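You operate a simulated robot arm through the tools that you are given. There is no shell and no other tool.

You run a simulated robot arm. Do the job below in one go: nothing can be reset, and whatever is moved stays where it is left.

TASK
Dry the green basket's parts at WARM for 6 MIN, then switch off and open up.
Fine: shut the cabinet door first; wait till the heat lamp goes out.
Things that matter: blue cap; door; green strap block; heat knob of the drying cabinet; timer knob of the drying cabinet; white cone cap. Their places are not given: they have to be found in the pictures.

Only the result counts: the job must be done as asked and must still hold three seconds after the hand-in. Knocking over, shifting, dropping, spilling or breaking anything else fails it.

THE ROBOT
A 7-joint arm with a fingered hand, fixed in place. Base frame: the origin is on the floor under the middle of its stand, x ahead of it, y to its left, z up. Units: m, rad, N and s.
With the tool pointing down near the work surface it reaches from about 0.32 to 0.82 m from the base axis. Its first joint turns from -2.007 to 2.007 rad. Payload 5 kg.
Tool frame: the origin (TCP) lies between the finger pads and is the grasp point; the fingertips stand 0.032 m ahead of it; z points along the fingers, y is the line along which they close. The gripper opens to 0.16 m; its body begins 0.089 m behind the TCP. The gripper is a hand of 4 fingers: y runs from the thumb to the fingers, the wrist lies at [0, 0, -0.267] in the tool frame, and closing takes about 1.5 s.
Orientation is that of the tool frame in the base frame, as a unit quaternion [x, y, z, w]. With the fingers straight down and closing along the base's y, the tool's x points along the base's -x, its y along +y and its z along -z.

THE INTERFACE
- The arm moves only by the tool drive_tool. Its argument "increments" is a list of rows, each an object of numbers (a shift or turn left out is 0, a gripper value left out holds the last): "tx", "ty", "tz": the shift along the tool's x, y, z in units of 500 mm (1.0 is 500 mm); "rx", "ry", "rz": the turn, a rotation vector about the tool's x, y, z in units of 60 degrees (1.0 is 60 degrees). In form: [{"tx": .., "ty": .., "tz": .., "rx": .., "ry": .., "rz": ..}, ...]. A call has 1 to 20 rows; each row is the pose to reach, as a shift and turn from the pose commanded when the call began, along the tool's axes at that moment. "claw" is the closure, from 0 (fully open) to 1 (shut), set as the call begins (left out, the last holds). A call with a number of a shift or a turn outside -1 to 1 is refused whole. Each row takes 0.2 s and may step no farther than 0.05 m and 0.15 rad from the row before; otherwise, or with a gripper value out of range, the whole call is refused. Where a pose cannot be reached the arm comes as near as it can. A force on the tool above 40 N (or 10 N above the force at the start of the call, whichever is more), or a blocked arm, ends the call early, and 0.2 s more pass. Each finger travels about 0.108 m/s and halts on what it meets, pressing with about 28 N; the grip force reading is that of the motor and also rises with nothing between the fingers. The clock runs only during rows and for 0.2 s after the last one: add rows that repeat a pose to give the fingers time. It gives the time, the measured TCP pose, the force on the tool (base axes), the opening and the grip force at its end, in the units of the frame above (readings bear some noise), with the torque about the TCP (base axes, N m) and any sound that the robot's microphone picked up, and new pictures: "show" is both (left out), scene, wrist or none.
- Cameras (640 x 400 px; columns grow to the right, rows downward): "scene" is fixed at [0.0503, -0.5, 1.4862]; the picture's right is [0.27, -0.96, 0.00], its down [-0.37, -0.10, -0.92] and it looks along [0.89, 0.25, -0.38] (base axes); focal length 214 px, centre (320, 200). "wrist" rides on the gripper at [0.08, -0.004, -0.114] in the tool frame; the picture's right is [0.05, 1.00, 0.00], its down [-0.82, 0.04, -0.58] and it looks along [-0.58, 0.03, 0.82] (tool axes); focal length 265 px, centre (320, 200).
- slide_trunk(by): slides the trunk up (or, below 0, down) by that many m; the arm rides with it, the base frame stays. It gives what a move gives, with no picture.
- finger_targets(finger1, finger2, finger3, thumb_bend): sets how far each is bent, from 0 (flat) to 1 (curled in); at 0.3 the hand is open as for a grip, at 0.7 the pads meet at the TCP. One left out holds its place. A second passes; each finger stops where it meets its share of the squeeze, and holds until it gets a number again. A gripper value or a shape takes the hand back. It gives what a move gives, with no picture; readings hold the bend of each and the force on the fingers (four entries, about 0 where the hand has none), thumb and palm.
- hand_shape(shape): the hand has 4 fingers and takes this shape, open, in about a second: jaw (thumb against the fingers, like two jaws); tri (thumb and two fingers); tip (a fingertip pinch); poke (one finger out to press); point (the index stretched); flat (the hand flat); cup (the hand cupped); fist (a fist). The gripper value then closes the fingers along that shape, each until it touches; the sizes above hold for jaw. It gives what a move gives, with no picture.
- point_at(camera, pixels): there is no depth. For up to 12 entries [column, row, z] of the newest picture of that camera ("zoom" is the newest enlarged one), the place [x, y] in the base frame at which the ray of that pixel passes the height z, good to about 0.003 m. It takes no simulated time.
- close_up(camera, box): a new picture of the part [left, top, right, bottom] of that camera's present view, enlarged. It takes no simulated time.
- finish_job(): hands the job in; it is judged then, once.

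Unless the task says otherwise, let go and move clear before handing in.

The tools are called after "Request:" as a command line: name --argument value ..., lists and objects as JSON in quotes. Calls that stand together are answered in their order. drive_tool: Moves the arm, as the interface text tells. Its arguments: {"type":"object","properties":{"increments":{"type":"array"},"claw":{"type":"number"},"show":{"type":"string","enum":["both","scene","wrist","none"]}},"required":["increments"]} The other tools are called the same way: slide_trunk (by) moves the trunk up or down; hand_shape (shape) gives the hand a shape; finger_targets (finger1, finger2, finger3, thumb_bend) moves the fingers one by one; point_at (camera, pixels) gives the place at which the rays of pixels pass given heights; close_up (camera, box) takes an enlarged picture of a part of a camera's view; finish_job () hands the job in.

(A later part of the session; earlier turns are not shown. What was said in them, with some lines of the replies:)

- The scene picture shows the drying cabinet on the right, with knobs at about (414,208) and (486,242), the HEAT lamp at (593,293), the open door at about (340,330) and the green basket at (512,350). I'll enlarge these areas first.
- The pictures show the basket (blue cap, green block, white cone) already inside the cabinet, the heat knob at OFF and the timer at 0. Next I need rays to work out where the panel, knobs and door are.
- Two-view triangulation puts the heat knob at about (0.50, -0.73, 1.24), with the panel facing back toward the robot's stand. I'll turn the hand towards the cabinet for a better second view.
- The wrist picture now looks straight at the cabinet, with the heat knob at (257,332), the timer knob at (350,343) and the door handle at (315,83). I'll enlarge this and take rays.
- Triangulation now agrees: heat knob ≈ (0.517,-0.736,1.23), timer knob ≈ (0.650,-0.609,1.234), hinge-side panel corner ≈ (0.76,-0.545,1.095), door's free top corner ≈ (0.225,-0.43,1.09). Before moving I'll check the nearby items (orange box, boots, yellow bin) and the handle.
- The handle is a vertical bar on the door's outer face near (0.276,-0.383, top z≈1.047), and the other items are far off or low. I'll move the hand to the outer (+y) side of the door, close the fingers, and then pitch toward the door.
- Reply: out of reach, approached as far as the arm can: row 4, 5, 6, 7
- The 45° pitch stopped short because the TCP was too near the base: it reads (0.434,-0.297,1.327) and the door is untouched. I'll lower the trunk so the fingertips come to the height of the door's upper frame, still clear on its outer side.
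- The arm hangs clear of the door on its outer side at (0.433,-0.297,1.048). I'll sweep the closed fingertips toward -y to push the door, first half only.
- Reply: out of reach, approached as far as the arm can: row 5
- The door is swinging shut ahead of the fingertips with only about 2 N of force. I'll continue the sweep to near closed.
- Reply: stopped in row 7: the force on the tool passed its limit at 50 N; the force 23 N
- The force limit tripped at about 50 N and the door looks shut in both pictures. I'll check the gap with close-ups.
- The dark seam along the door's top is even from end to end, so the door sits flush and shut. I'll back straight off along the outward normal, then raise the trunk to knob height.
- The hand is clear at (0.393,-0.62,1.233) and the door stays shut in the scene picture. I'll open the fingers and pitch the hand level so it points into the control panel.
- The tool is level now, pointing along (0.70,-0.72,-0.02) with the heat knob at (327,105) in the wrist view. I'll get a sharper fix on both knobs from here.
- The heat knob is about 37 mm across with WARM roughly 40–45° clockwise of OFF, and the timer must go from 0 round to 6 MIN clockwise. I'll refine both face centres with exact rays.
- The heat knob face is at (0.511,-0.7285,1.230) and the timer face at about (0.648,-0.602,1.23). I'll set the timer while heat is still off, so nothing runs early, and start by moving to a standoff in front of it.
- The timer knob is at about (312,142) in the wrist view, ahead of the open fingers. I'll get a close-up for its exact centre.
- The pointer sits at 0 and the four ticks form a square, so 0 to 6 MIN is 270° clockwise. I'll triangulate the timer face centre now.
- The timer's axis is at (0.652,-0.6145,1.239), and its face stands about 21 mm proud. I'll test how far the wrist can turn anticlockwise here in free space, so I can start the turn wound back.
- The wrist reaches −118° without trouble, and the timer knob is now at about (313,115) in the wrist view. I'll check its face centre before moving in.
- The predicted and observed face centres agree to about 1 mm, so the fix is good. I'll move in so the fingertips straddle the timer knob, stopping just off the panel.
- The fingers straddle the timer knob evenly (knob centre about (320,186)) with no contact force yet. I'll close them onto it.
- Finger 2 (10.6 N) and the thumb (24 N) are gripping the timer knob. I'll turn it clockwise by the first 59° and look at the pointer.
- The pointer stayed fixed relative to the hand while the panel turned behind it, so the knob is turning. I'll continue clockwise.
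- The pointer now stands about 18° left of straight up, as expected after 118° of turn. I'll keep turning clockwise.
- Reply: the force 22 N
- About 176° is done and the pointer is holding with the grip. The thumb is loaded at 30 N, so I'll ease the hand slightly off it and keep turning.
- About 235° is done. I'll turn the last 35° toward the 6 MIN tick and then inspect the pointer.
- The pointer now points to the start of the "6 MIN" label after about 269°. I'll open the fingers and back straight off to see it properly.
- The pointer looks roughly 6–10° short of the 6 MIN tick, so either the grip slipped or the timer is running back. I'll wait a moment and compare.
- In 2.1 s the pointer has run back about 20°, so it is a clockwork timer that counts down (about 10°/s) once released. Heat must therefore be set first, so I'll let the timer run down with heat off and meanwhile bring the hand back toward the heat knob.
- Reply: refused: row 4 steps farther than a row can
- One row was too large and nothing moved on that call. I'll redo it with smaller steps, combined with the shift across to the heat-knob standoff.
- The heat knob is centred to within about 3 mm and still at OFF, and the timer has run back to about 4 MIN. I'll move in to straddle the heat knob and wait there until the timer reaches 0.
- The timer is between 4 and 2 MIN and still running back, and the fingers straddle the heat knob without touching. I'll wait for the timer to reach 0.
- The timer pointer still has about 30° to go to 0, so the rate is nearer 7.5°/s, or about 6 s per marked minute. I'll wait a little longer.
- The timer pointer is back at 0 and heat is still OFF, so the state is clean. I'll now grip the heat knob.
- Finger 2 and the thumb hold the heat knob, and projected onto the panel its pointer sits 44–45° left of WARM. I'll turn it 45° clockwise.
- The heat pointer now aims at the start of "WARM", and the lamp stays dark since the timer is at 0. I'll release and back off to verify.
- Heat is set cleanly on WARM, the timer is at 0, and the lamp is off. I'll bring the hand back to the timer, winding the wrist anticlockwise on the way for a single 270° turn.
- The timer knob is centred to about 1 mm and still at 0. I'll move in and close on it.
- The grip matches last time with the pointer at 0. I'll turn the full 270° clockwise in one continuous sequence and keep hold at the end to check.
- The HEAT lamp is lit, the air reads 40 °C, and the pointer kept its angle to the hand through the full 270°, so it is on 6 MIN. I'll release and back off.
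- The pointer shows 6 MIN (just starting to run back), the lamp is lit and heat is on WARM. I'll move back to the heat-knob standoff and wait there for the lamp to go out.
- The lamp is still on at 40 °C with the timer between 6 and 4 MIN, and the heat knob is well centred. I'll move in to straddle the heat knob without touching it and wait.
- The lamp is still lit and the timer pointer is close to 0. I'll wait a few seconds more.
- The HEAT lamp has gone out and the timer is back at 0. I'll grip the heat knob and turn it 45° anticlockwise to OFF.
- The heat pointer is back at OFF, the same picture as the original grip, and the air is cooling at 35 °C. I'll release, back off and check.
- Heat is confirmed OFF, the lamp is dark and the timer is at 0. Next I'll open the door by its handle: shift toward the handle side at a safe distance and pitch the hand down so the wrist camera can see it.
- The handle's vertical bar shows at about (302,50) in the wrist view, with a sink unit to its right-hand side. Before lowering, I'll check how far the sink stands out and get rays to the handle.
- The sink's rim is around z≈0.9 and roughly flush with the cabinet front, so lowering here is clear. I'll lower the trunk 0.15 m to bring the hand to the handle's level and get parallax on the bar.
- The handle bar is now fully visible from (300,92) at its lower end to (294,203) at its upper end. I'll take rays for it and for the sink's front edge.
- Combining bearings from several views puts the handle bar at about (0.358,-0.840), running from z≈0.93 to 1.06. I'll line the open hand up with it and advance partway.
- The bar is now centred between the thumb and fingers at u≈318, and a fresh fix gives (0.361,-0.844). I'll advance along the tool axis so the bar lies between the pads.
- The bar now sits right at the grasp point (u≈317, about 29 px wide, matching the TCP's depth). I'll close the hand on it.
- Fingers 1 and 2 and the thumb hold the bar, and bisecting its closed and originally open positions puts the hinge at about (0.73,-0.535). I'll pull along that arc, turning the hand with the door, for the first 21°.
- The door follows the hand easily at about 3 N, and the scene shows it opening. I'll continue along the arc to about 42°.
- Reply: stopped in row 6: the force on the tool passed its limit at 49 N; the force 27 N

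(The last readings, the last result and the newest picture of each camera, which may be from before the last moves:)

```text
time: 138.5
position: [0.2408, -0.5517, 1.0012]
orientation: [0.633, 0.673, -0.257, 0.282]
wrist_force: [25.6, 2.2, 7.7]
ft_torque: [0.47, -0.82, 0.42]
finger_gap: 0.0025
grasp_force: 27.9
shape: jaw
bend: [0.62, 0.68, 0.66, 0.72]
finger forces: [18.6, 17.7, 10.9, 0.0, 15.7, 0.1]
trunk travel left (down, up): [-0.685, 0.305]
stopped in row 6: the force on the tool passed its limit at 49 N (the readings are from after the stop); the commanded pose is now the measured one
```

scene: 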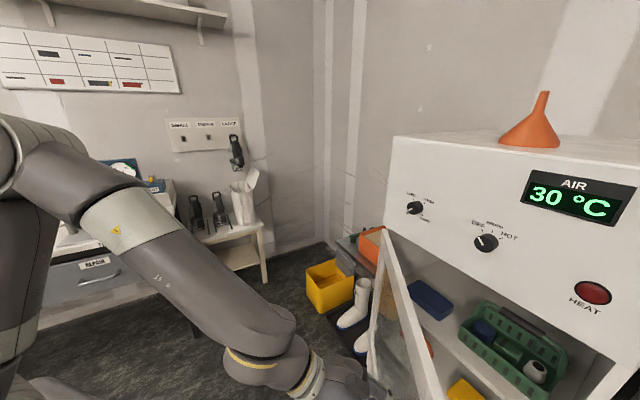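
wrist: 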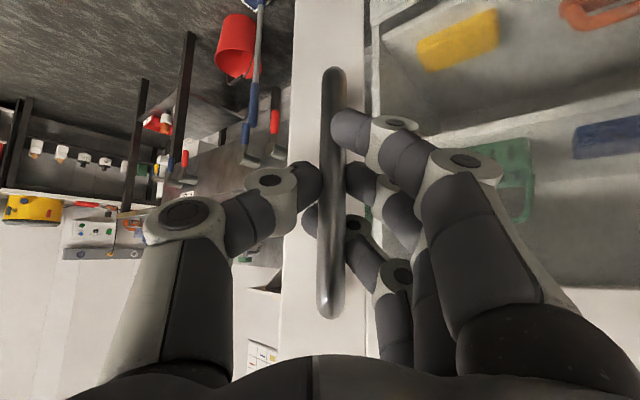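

The call stopped at 49 N, pulling almost purely radially (+x) at about 37° open, so the hand has drifted a few millimetres too far from the hinge. I'll ease it 7 mm toward the hinge and check the force.

Request:
drive_tool --increments '[{"ty": 0.007}, {"ty": 0.014}, {"ty": 0.014}]' --show "none"

```text
time: 139.3
position: [0.242, -0.5519, 1.001]
orientation: [0.636, 0.67, -0.261, 0.28]
wrist_force: [14.4, 0.6, 11.6]
ft_torque: [0.29, -0.64, 0.22]
finger_gap: 0.0026
grasp_force: 27.9
shape: jaw
bend: [0.62, 0.68, 0.66, 0.72]
finger forces: [16.2, 14.7, 9.9, 0.0, 20.8, 0.0]
trunk travel left (down, up): [-0.685, 0.305]
```

The force fell to about 18 N but the hand moved only 1 mm of the 7 mm commanded, so something may be hindering the arm. I'll look at the scene closely.

Request:
drive_tool --increments '[{"ty": 0.0}]' --show "both"

Request:
close_up --camera "scene" --box '[0, 100, 400, 400]'

Request:
close_up --camera "wrist" --box '[200, 80, 440, 230]'

```text
time: 139.7
position: [0.2409, -0.5513, 1.0014]
orientation: [0.636, 0.67, -0.261, 0.28]
wrist_force: [13.6, 0.1, 12.9]
ft_torque: [0.26, -0.59, 0.17]
finger_gap: 0.0026
grasp_force: 28.3
shape: jaw
bend: [0.62, 0.68, 0.66, 0.72]
finger forces: [15.2, 14.7, 9.8, 0.0, 21.5, 0.1]
trunk travel left (down, up): [-0.685, 0.305]
```

scene: 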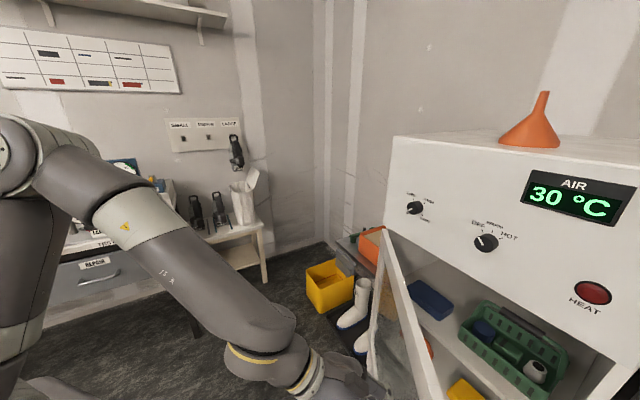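
wrist: 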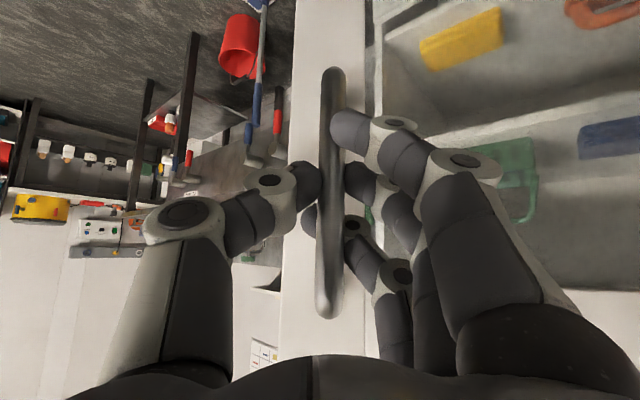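

```text
1.33 times, centred on (200, 250) of scene
```

zoom: 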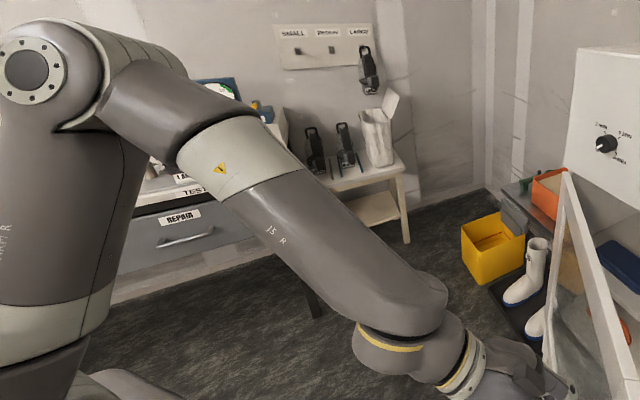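

```text
2.67 times, centred on (320, 155) of wrist
```

zoom: 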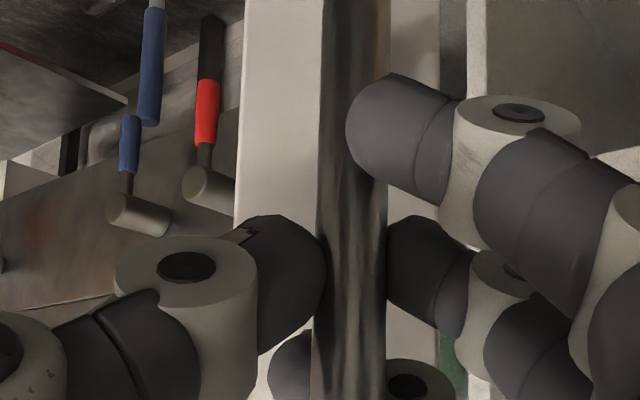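

The bar has shifted toward the fingers (u≈330), so the finger side is loading the arm. I'll open the grip a little to unload it and see where the arm really settles.

Request:
drive_tool --increments '[{"ty": 0}, {"ty": 0}, {"ty": 0}, {"ty": 0}]' --claw 0.65 --show "wrist"

```text
time: 140.7
position: [0.2404, -0.5508, 1.0011]
orientation: [0.637, 0.67, -0.26, 0.279]
wrist_force: [0.6, -0.6, 0.8]
ft_torque: [0.01, 0.05, 0.0]
finger_gap: 0.0554
grasp_force: 0.0
shape: jaw
bend: [0.73, 0.73, 0.73, 0.7]
finger forces: [0.0, 0.0, 0.0, 0.1, 0.0, 0.0]
trunk travel left (down, up): [-0.685, 0.305]
```

wrist: 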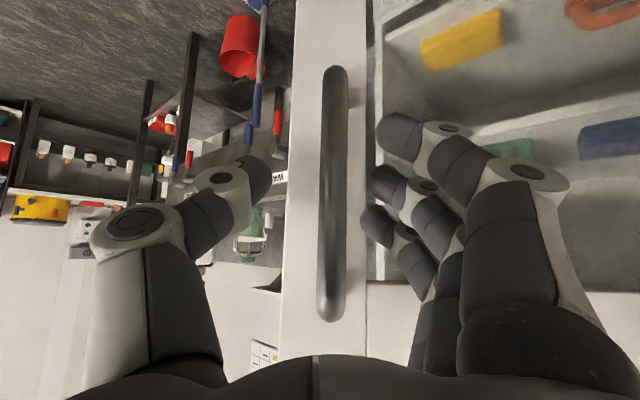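

Unloaded, the arm stays at (0.240,-0.551) while the bar sits about 8 mm further in, so this arm pose is at its limit for following the handle. The door is about 37° open, so I'll let go, back off, and push it further open from inside with the hand pointing down.

Request:
drive_tool --increments '[{"ty": 0}, {"ty": 0}, {"ty": 0}, {"ty": 0}, {"tz": -0.06}, {"tz": -0.12}, {"tz": -0.18}, {"tz": -0.24}, {"tz": -0.24}]' --claw 0.2 --show "both"

```text
time: 142.7
position: [0.2366, -0.4654, 1.0855]
orientation: [0.636, 0.67, -0.26, 0.28]
wrist_force: [-0.3, 0.3, 0.2]
ft_torque: [-0.01, 0.03, -0.01]
finger_gap: 0.1277
grasp_force: 0.0
shape: jaw
bend: [0.59, 0.59, 0.59, 0.55]
finger forces: [0.0, 0.0, 0.1, 0.0, 0.1, 0.0]
trunk travel left (down, up): [-0.685, 0.305]
```

scene: 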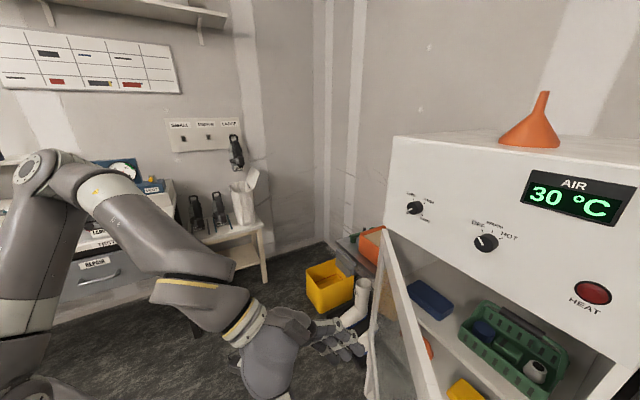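
wrist: 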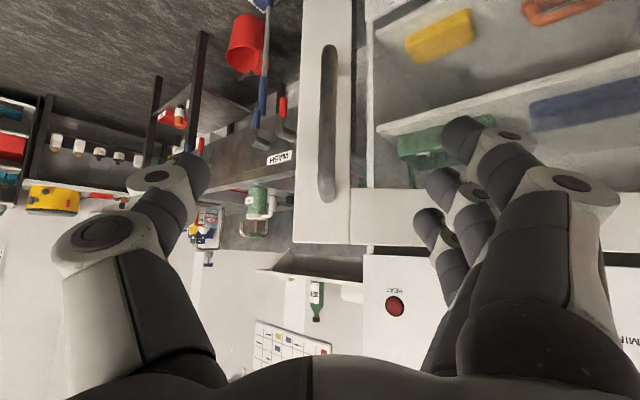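

The hand is clear of the handle. I'll raise the trunk and turn the hand to point straight down with the fingers closed.

Request:
slide_trunk --by 0.13

Request:
drive_tool --increments '[{"ry": 0.125}, {"ry": 0.25}, {"ry": 0.375}, {"ry": 0.5}, {"ry": 0.625}, {"ry": 0.75}, {"ry": 0.75}, {"ry": 0.75}]' --claw 1 --show "both"

```text
time: 144.3
position: [0.2356, -0.4668, 1.2165]
orientation: [0.636, 0.67, -0.26, 0.281]
wrist_force: [-0.6, -0.1, 0.0]
ft_torque: [0.03, -0.01, 0.0]
finger_gap: 0.1275
grasp_force: 0.0
shape: jaw
bend: [0.59, 0.59, 0.59, 0.55]
finger forces: [0.0, 0.0, 0.1, 0.1, 0.0, 0.0]
trunk travel left (down, up): [-0.815, 0.175]
```

```text
time: 146.1
position: [0.2354, -0.4674, 1.2167]
orientation: [0.688, 0.726, 0.003, 0.002]
wrist_force: [-0.6, 0.2, 0.1]
ft_torque: [-0.02, 0.02, 0.0]
finger_gap: 0.0
grasp_force: 28.2
shape: jaw
bend: [0.69, 0.63, 0.69, 0.67]
finger forces: [0.0, 0.0, 0.0, 0.0, 0.0, 0.0]
trunk travel left (down, up): [-0.815, 0.175]
```

scene: 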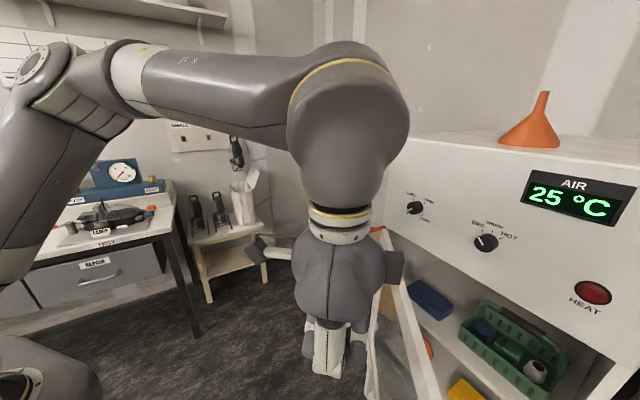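
wrist: 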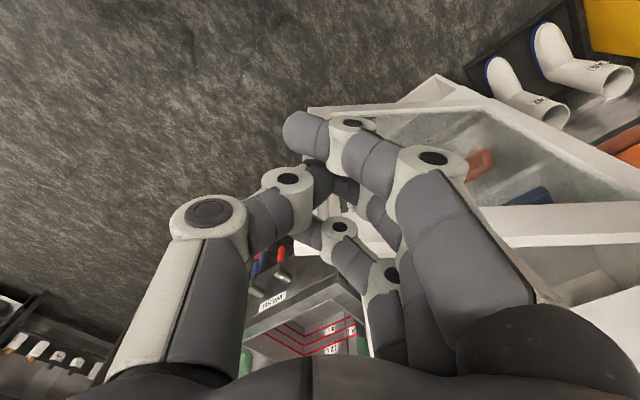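

The hand points straight down at z=1.217, well above the door top (about 1.10). I'll carry it over the door to the inside, between door and cabinet front, and look before lowering.

Request:
drive_tool --increments '[{"tx": -0.084, "ty": 0.027}, {"tx": -0.168, "ty": 0.054}, {"tx": -0.252, "ty": 0.081}, {"tx": -0.337, "ty": 0.108}, {"tx": -0.421, "ty": 0.135}, {"tx": -0.505, "ty": 0.162}, {"tx": -0.505, "ty": 0.162}]' --show "both"

Request:
close_up --camera "scene" --box '[320, 160, 640, 400]'

```text
time: 147.7
position: [0.3158, -0.6853, 1.2181]
orientation: [0.687, 0.727, 0.002, 0.002]
wrist_force: [-0.1, 0.3, 0.0]
ft_torque: [0.04, -0.05, 0.02]
finger_gap: 0.0003
grasp_force: 28.2
shape: jaw
bend: [0.69, 0.63, 0.69, 0.67]
finger forces: [0.1, 0.1, 0.0, 0.1, 0.0, 0.0]
out of reach, approached as far as the arm can: row 6, 7
trunk travel left (down, up): [-0.815, 0.175]
```

scene: 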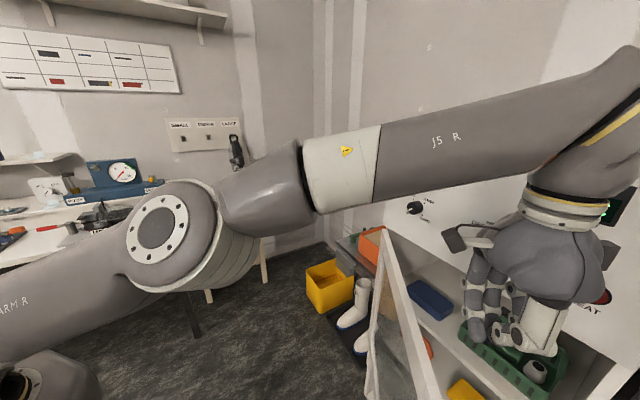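
wrist: 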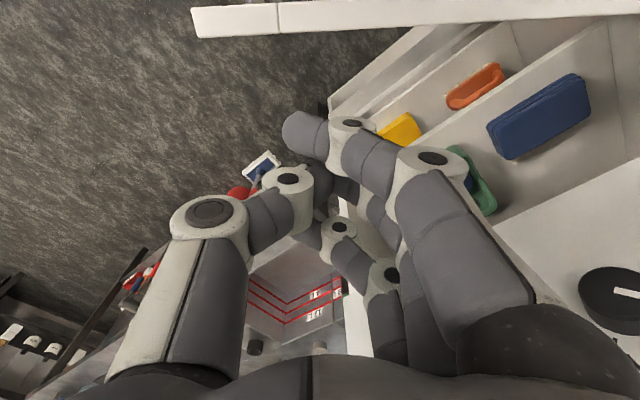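

```text
1.67 times, centred on (480, 280) of scene
```

zoom: 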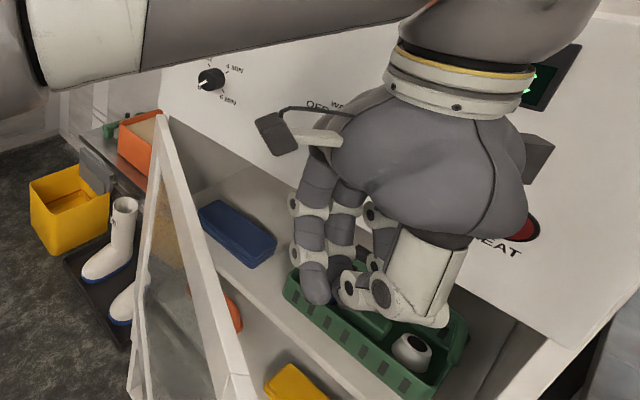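

The arm stopped at its reach limit at (0.316,-0.685), just inside the door, whose top edge is the white strip at the top of the wrist picture. I'll measure the clearance before lowering.

Request:
point_at --camera "wrist" --pixels '[[196, 38, 1.1], [278, 34, 1.1], [400, 27, 1.1], [600, 15, 1.1], [191, 8, 1.1], [278, 4, 1.1]]'

Request:
close_up --camera "wrist" --box '[160, 0, 560, 250]'

```text
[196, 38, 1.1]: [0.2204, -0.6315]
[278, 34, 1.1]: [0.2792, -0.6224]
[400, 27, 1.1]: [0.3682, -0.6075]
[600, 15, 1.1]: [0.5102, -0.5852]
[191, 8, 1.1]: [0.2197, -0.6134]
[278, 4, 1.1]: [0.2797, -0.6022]
```

```text
1.60 times, centred on (360, 125) of wrist
```

zoom: 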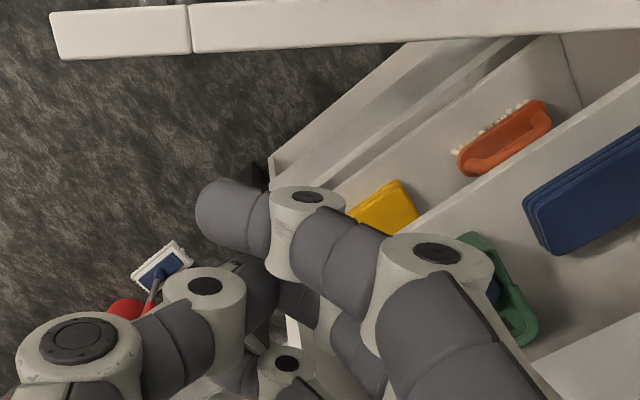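

The door's inner top edge is at y≈-0.616 here and the hand at y=-0.685, so there is clearance to lower. I'll lower the trunk so the fingertips reach about 5 cm below the door's top edge.

Request:
slide_trunk --by -0.14

Request:
drive_tool --increments '[{"ty": 0}]' --show "both"

```text
time: 149.4
position: [0.3182, -0.6844, 1.0769]
orientation: [0.688, 0.726, 0.002, 0.002]
wrist_force: [0.5, 0.1, -0.5]
ft_torque: [0.0, 0.01, 0.02]
finger_gap: 0.0
grasp_force: 28.3
shape: jaw
bend: [0.69, 0.63, 0.69, 0.67]
finger forces: [0.1, 0.0, 0.0, 0.1, 0.1, 0.0]
trunk travel left (down, up): [-0.675, 0.315]
```

```text
time: 149.8
position: [0.3185, -0.6856, 1.0767]
orientation: [0.687, 0.726, 0.001, 0.003]
wrist_force: [-0.9, 0.6, 0.1]
ft_torque: [-0.04, -0.02, 0.02]
finger_gap: 0.0
grasp_force: 28.0
shape: jaw
bend: [0.69, 0.63, 0.69, 0.67]
finger forces: [0.0, 0.1, 0.0, 0.0, 0.1, 0.0]
trunk travel left (down, up): [-0.675, 0.315]
```

scene: 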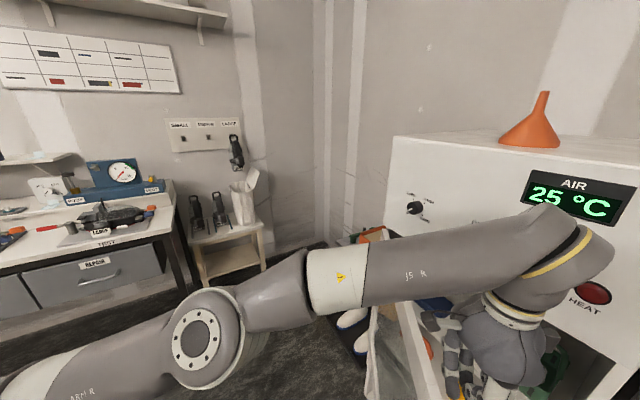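
wrist: 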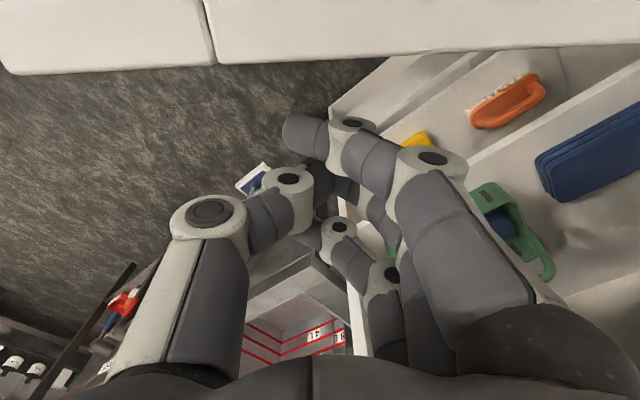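

Lowered with no contact, and the door edge is just behind the fingers at the top of the wrist view. I'll push toward +y to swing the door further open.

Request:
drive_tool --increments '[{"tx": 0.05, "ty": 0.006}, {"tx": 0.1, "ty": 0.012}, {"tx": 0.15, "ty": 0.018}, {"tx": 0.2, "ty": 0.024}, {"tx": 0.25, "ty": 0.03}, {"tx": 0.25, "ty": 0.03}]' --show "both"

```text
time: 151.2
position: [0.3266, -0.5582, 1.0768]
orientation: [0.687, 0.727, 0.002, 0.002]
wrist_force: [1.4, -0.3, 0.3]
ft_torque: [-0.02, -0.01, 0.0]
finger_gap: 0.0002
grasp_force: 27.9
shape: jaw
bend: [0.69, 0.63, 0.69, 0.67]
finger forces: [0.1, 0.1, 0.0, 0.0, 0.0, 0.0]
trunk travel left (down, up): [-0.675, 0.315]
```

scene: 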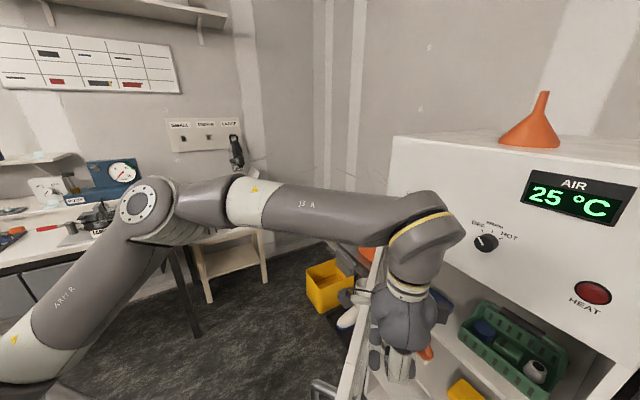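
wrist: 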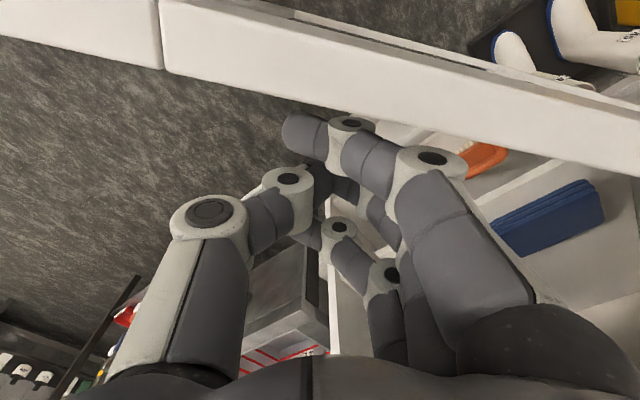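

The door is swinging wider at almost no force. I'll measure its angle now.

Request:
point_at --camera "wrist" --pixels '[[165, 68, 1.1], [400, 122, 1.1], [638, 176, 1.1], [10, 36, 1.1]]'

```text
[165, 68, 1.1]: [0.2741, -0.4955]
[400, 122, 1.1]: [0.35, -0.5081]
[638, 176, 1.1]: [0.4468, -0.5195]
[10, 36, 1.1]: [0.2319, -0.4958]
```

The door is now about 53° open, against about 58° originally. I'll push a further 8 cm to bring it past its original opening.

Request:
drive_tool --increments '[{"tx": 0.04, "ty": 0.006}, {"tx": 0.08, "ty": 0.012}, {"tx": 0.12, "ty": 0.018}, {"tx": 0.16, "ty": 0.024}, {"tx": 0.16, "ty": 0.024}]' --show "both"

```text
time: 152.4
position: [0.3342, -0.4776, 1.0769]
orientation: [0.688, 0.726, 0.003, 0.003]
wrist_force: [-0.9, 0.6, -0.8]
ft_torque: [-0.02, 0.01, 0.03]
finger_gap: 0.0
grasp_force: 28.0
shape: jaw
bend: [0.69, 0.63, 0.69, 0.67]
finger forces: [0.0, 0.0, 0.1, 0.1, 0.0, 0.0]
trunk travel left (down, up): [-0.675, 0.315]
```

scene: 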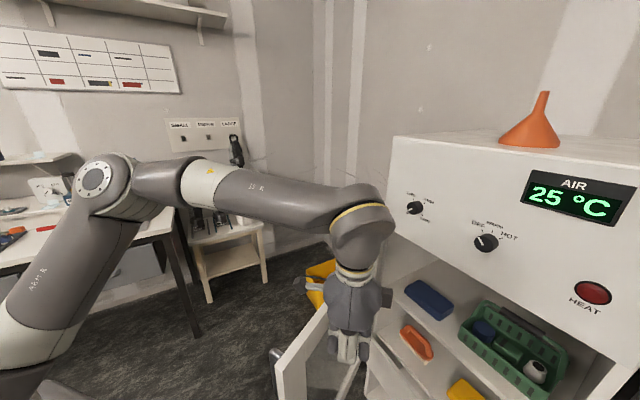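
wrist: 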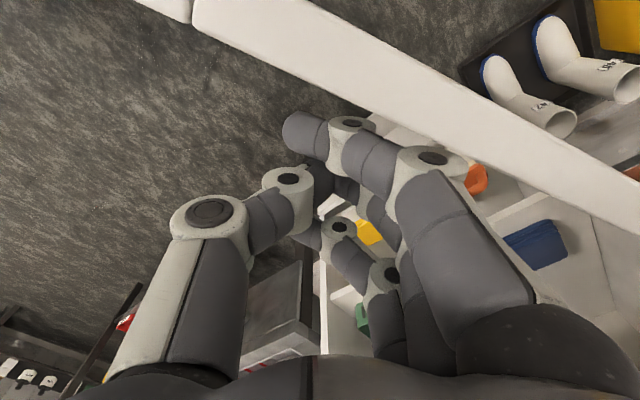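

In the scene the door's free end is now at about (285,385), past its original place at (305,390). I'll measure the angle again.

Request:
point_at --camera "wrist" --pixels '[[198, 28, 1.1], [400, 122, 1.1], [630, 230, 1.1]]'

Request:
close_up --camera "scene" --box '[250, 190, 586, 400]'

```text
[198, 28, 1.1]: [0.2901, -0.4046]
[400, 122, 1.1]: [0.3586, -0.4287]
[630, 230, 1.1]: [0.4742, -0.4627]
```

```text
1.90 times, centred on (418, 295) of scene
```

zoom: 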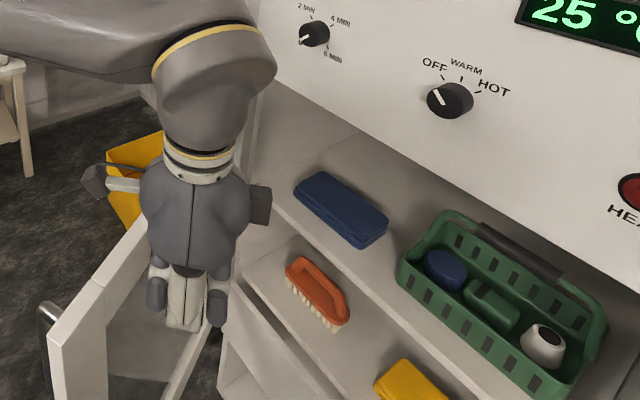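

The door is at about 64° and all the basket parts sit undisturbed. I'll push it a little further for margin.

Request:
drive_tool --increments '[{"tx": 0.04, "ty": 0.01}, {"tx": 0.08, "ty": 0.02}, {"tx": 0.12, "ty": 0.03}, {"tx": 0.14, "ty": 0.035}, {"tx": 0.14, "ty": 0.035}]' --show "both"

Request:
point_at --camera "wrist" --pixels '[[400, 122, 1.1], [560, 215, 1.1]]'

```text
time: 153.6
position: [0.3458, -0.4064, 1.0771]
orientation: [0.688, 0.725, 0.003, 0.003]
wrist_force: [0.2, -0.7, 0.2]
ft_torque: [0.01, -0.02, -0.01]
finger_gap: 0.0
grasp_force: 28.1
shape: jaw
bend: [0.69, 0.63, 0.69, 0.67]
finger forces: [0.0, 0.0, 0.0, 0.1, 0.0, 0.0]
trunk travel left (down, up): [-0.675, 0.315]
```

scene: 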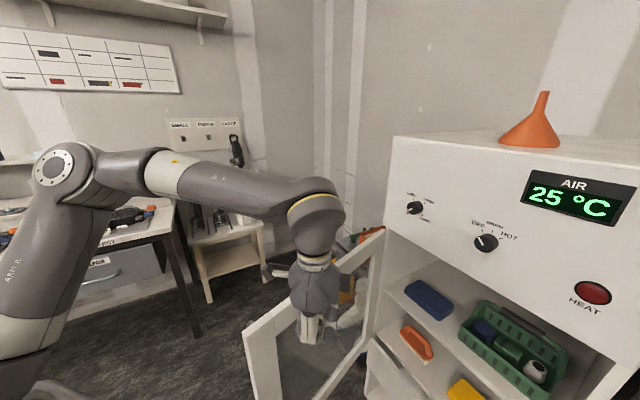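
wrist: 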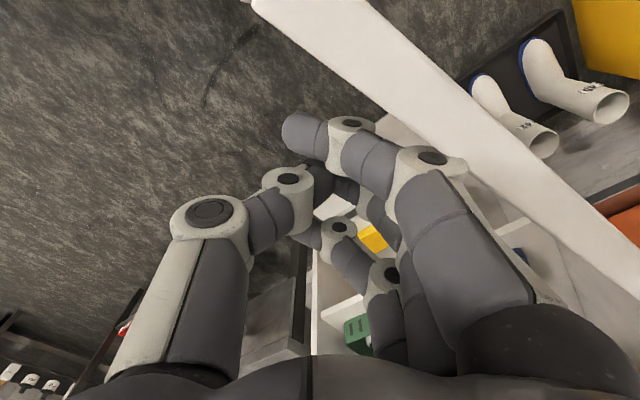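

```text
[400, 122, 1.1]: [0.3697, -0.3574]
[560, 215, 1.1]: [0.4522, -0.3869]
```

The door is now wide open at roughly 75°. I'll ease the hand off it and raise the trunk to get clear.

Request:
drive_tool --increments '[{"tx": -0.03}, {"tx": -0.06}, {"tx": -0.06}]' --show "none"

Request:
slide_trunk --by 0.25

Request:
drive_tool --increments '[{"tx": 0}, {"tx": 0}, {"tx": 0}, {"tx": 0}, {"tx": 0}, {"tx": 0}, {"tx": 0}, {"tx": 0}, {"tx": 0}, {"tx": 0}]' --show "both"

Request:
close_up --camera "scene" --box '[240, 160, 640, 400]'

```text
time: 154.4
position: [0.3496, -0.4379, 1.0775]
orientation: [0.688, 0.726, 0.003, 0.002]
wrist_force: [-0.4, 0.6, -0.2]
ft_torque: [-0.01, -0.01, 0.01]
finger_gap: 0.0
grasp_force: 28.2
shape: jaw
bend: [0.69, 0.63, 0.69, 0.67]
finger forces: [0.1, 0.1, 0.0, 0.0, 0.0, 0.0]
trunk travel left (down, up): [-0.675, 0.315]
```

```text
time: 156.9
position: [0.3487, -0.4362, 1.3274]
orientation: [0.687, 0.727, 0.003, 0.003]
wrist_force: [-1.2, -0.4, -0.9]
ft_torque: [-0.02, 0.01, -0.03]
finger_gap: 0.0
grasp_force: 28.4
shape: jaw
bend: [0.69, 0.63, 0.69, 0.67]
finger forces: [0.1, 0.0, 0.1, 0.1, 0.0, 0.0]
trunk travel left (down, up): [-0.925, 0.065]
```

```text
time: 159.2
position: [0.349, -0.4377, 1.3282]
orientation: [0.688, 0.726, 0.002, 0.002]
wrist_force: [0.0, -0.2, -0.5]
ft_torque: [0.0, 0.02, 0.03]
finger_gap: 0.0001
grasp_force: 28.2
shape: jaw
bend: [0.69, 0.63, 0.69, 0.67]
finger forces: [0.0, 0.0, 0.1, 0.0, 0.1, 0.1]
trunk travel left (down, up): [-0.925, 0.065]
```

scene: 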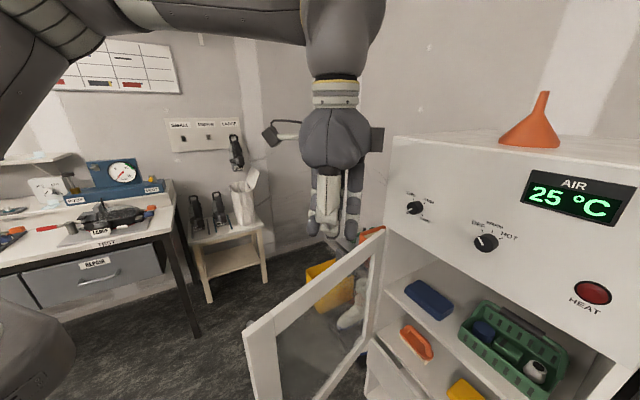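
wrist: 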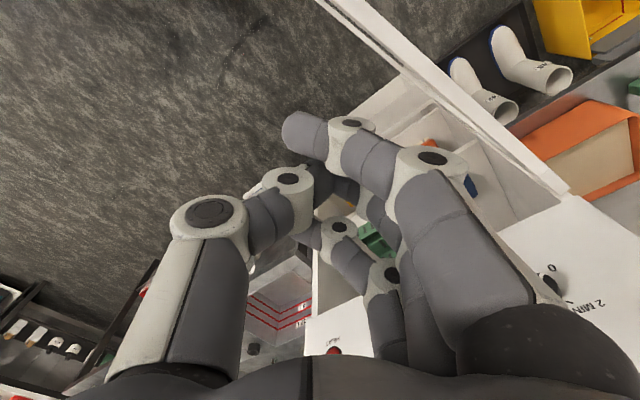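

```text
1.60 times, centred on (440, 280) of scene
```

zoom: 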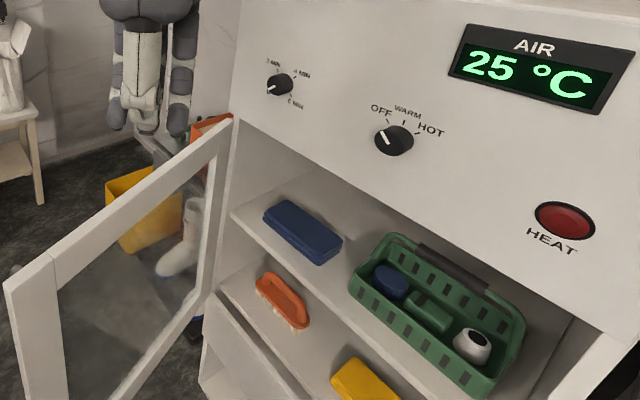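

Everything checks out: the door stands wide open at rest, heat is OFF, the timer is at 0, and the lamp is dark. The basket still holds the blue cap, green block and white cone, nothing else has moved, and the hand is clear above. I'll hand in the job.

Request:
finish_job

```text
The job is handed in.
```

I dried the basket's parts at WARM for 6 MIN, switched the heat off and opened the door. The job is handed in, but I got no result back from the judging.

- **Drying:** I shut the door first, then set WARM and turned the timer to 6 MIN. The lamp came on and the air read 40 °C. I waited until the lamp went out with the timer back at 0.
- **Extra timer run:** My first turn of the timer, with the heat still off, set it counting down. I let that run out to 0 before starting the real cycle. During the real cycle the heat was also on for the roughly 8 seconds it took to turn the timer to 6 MIN.
- **Final state:** The heat knob is at OFF, the lamp is dark, and the door stands about 75° open, a little wider than at the start. The blue cap, green strap block and white cone cap are still in the basket. I saw nothing else moved, and the hand is clear of the cabinet.
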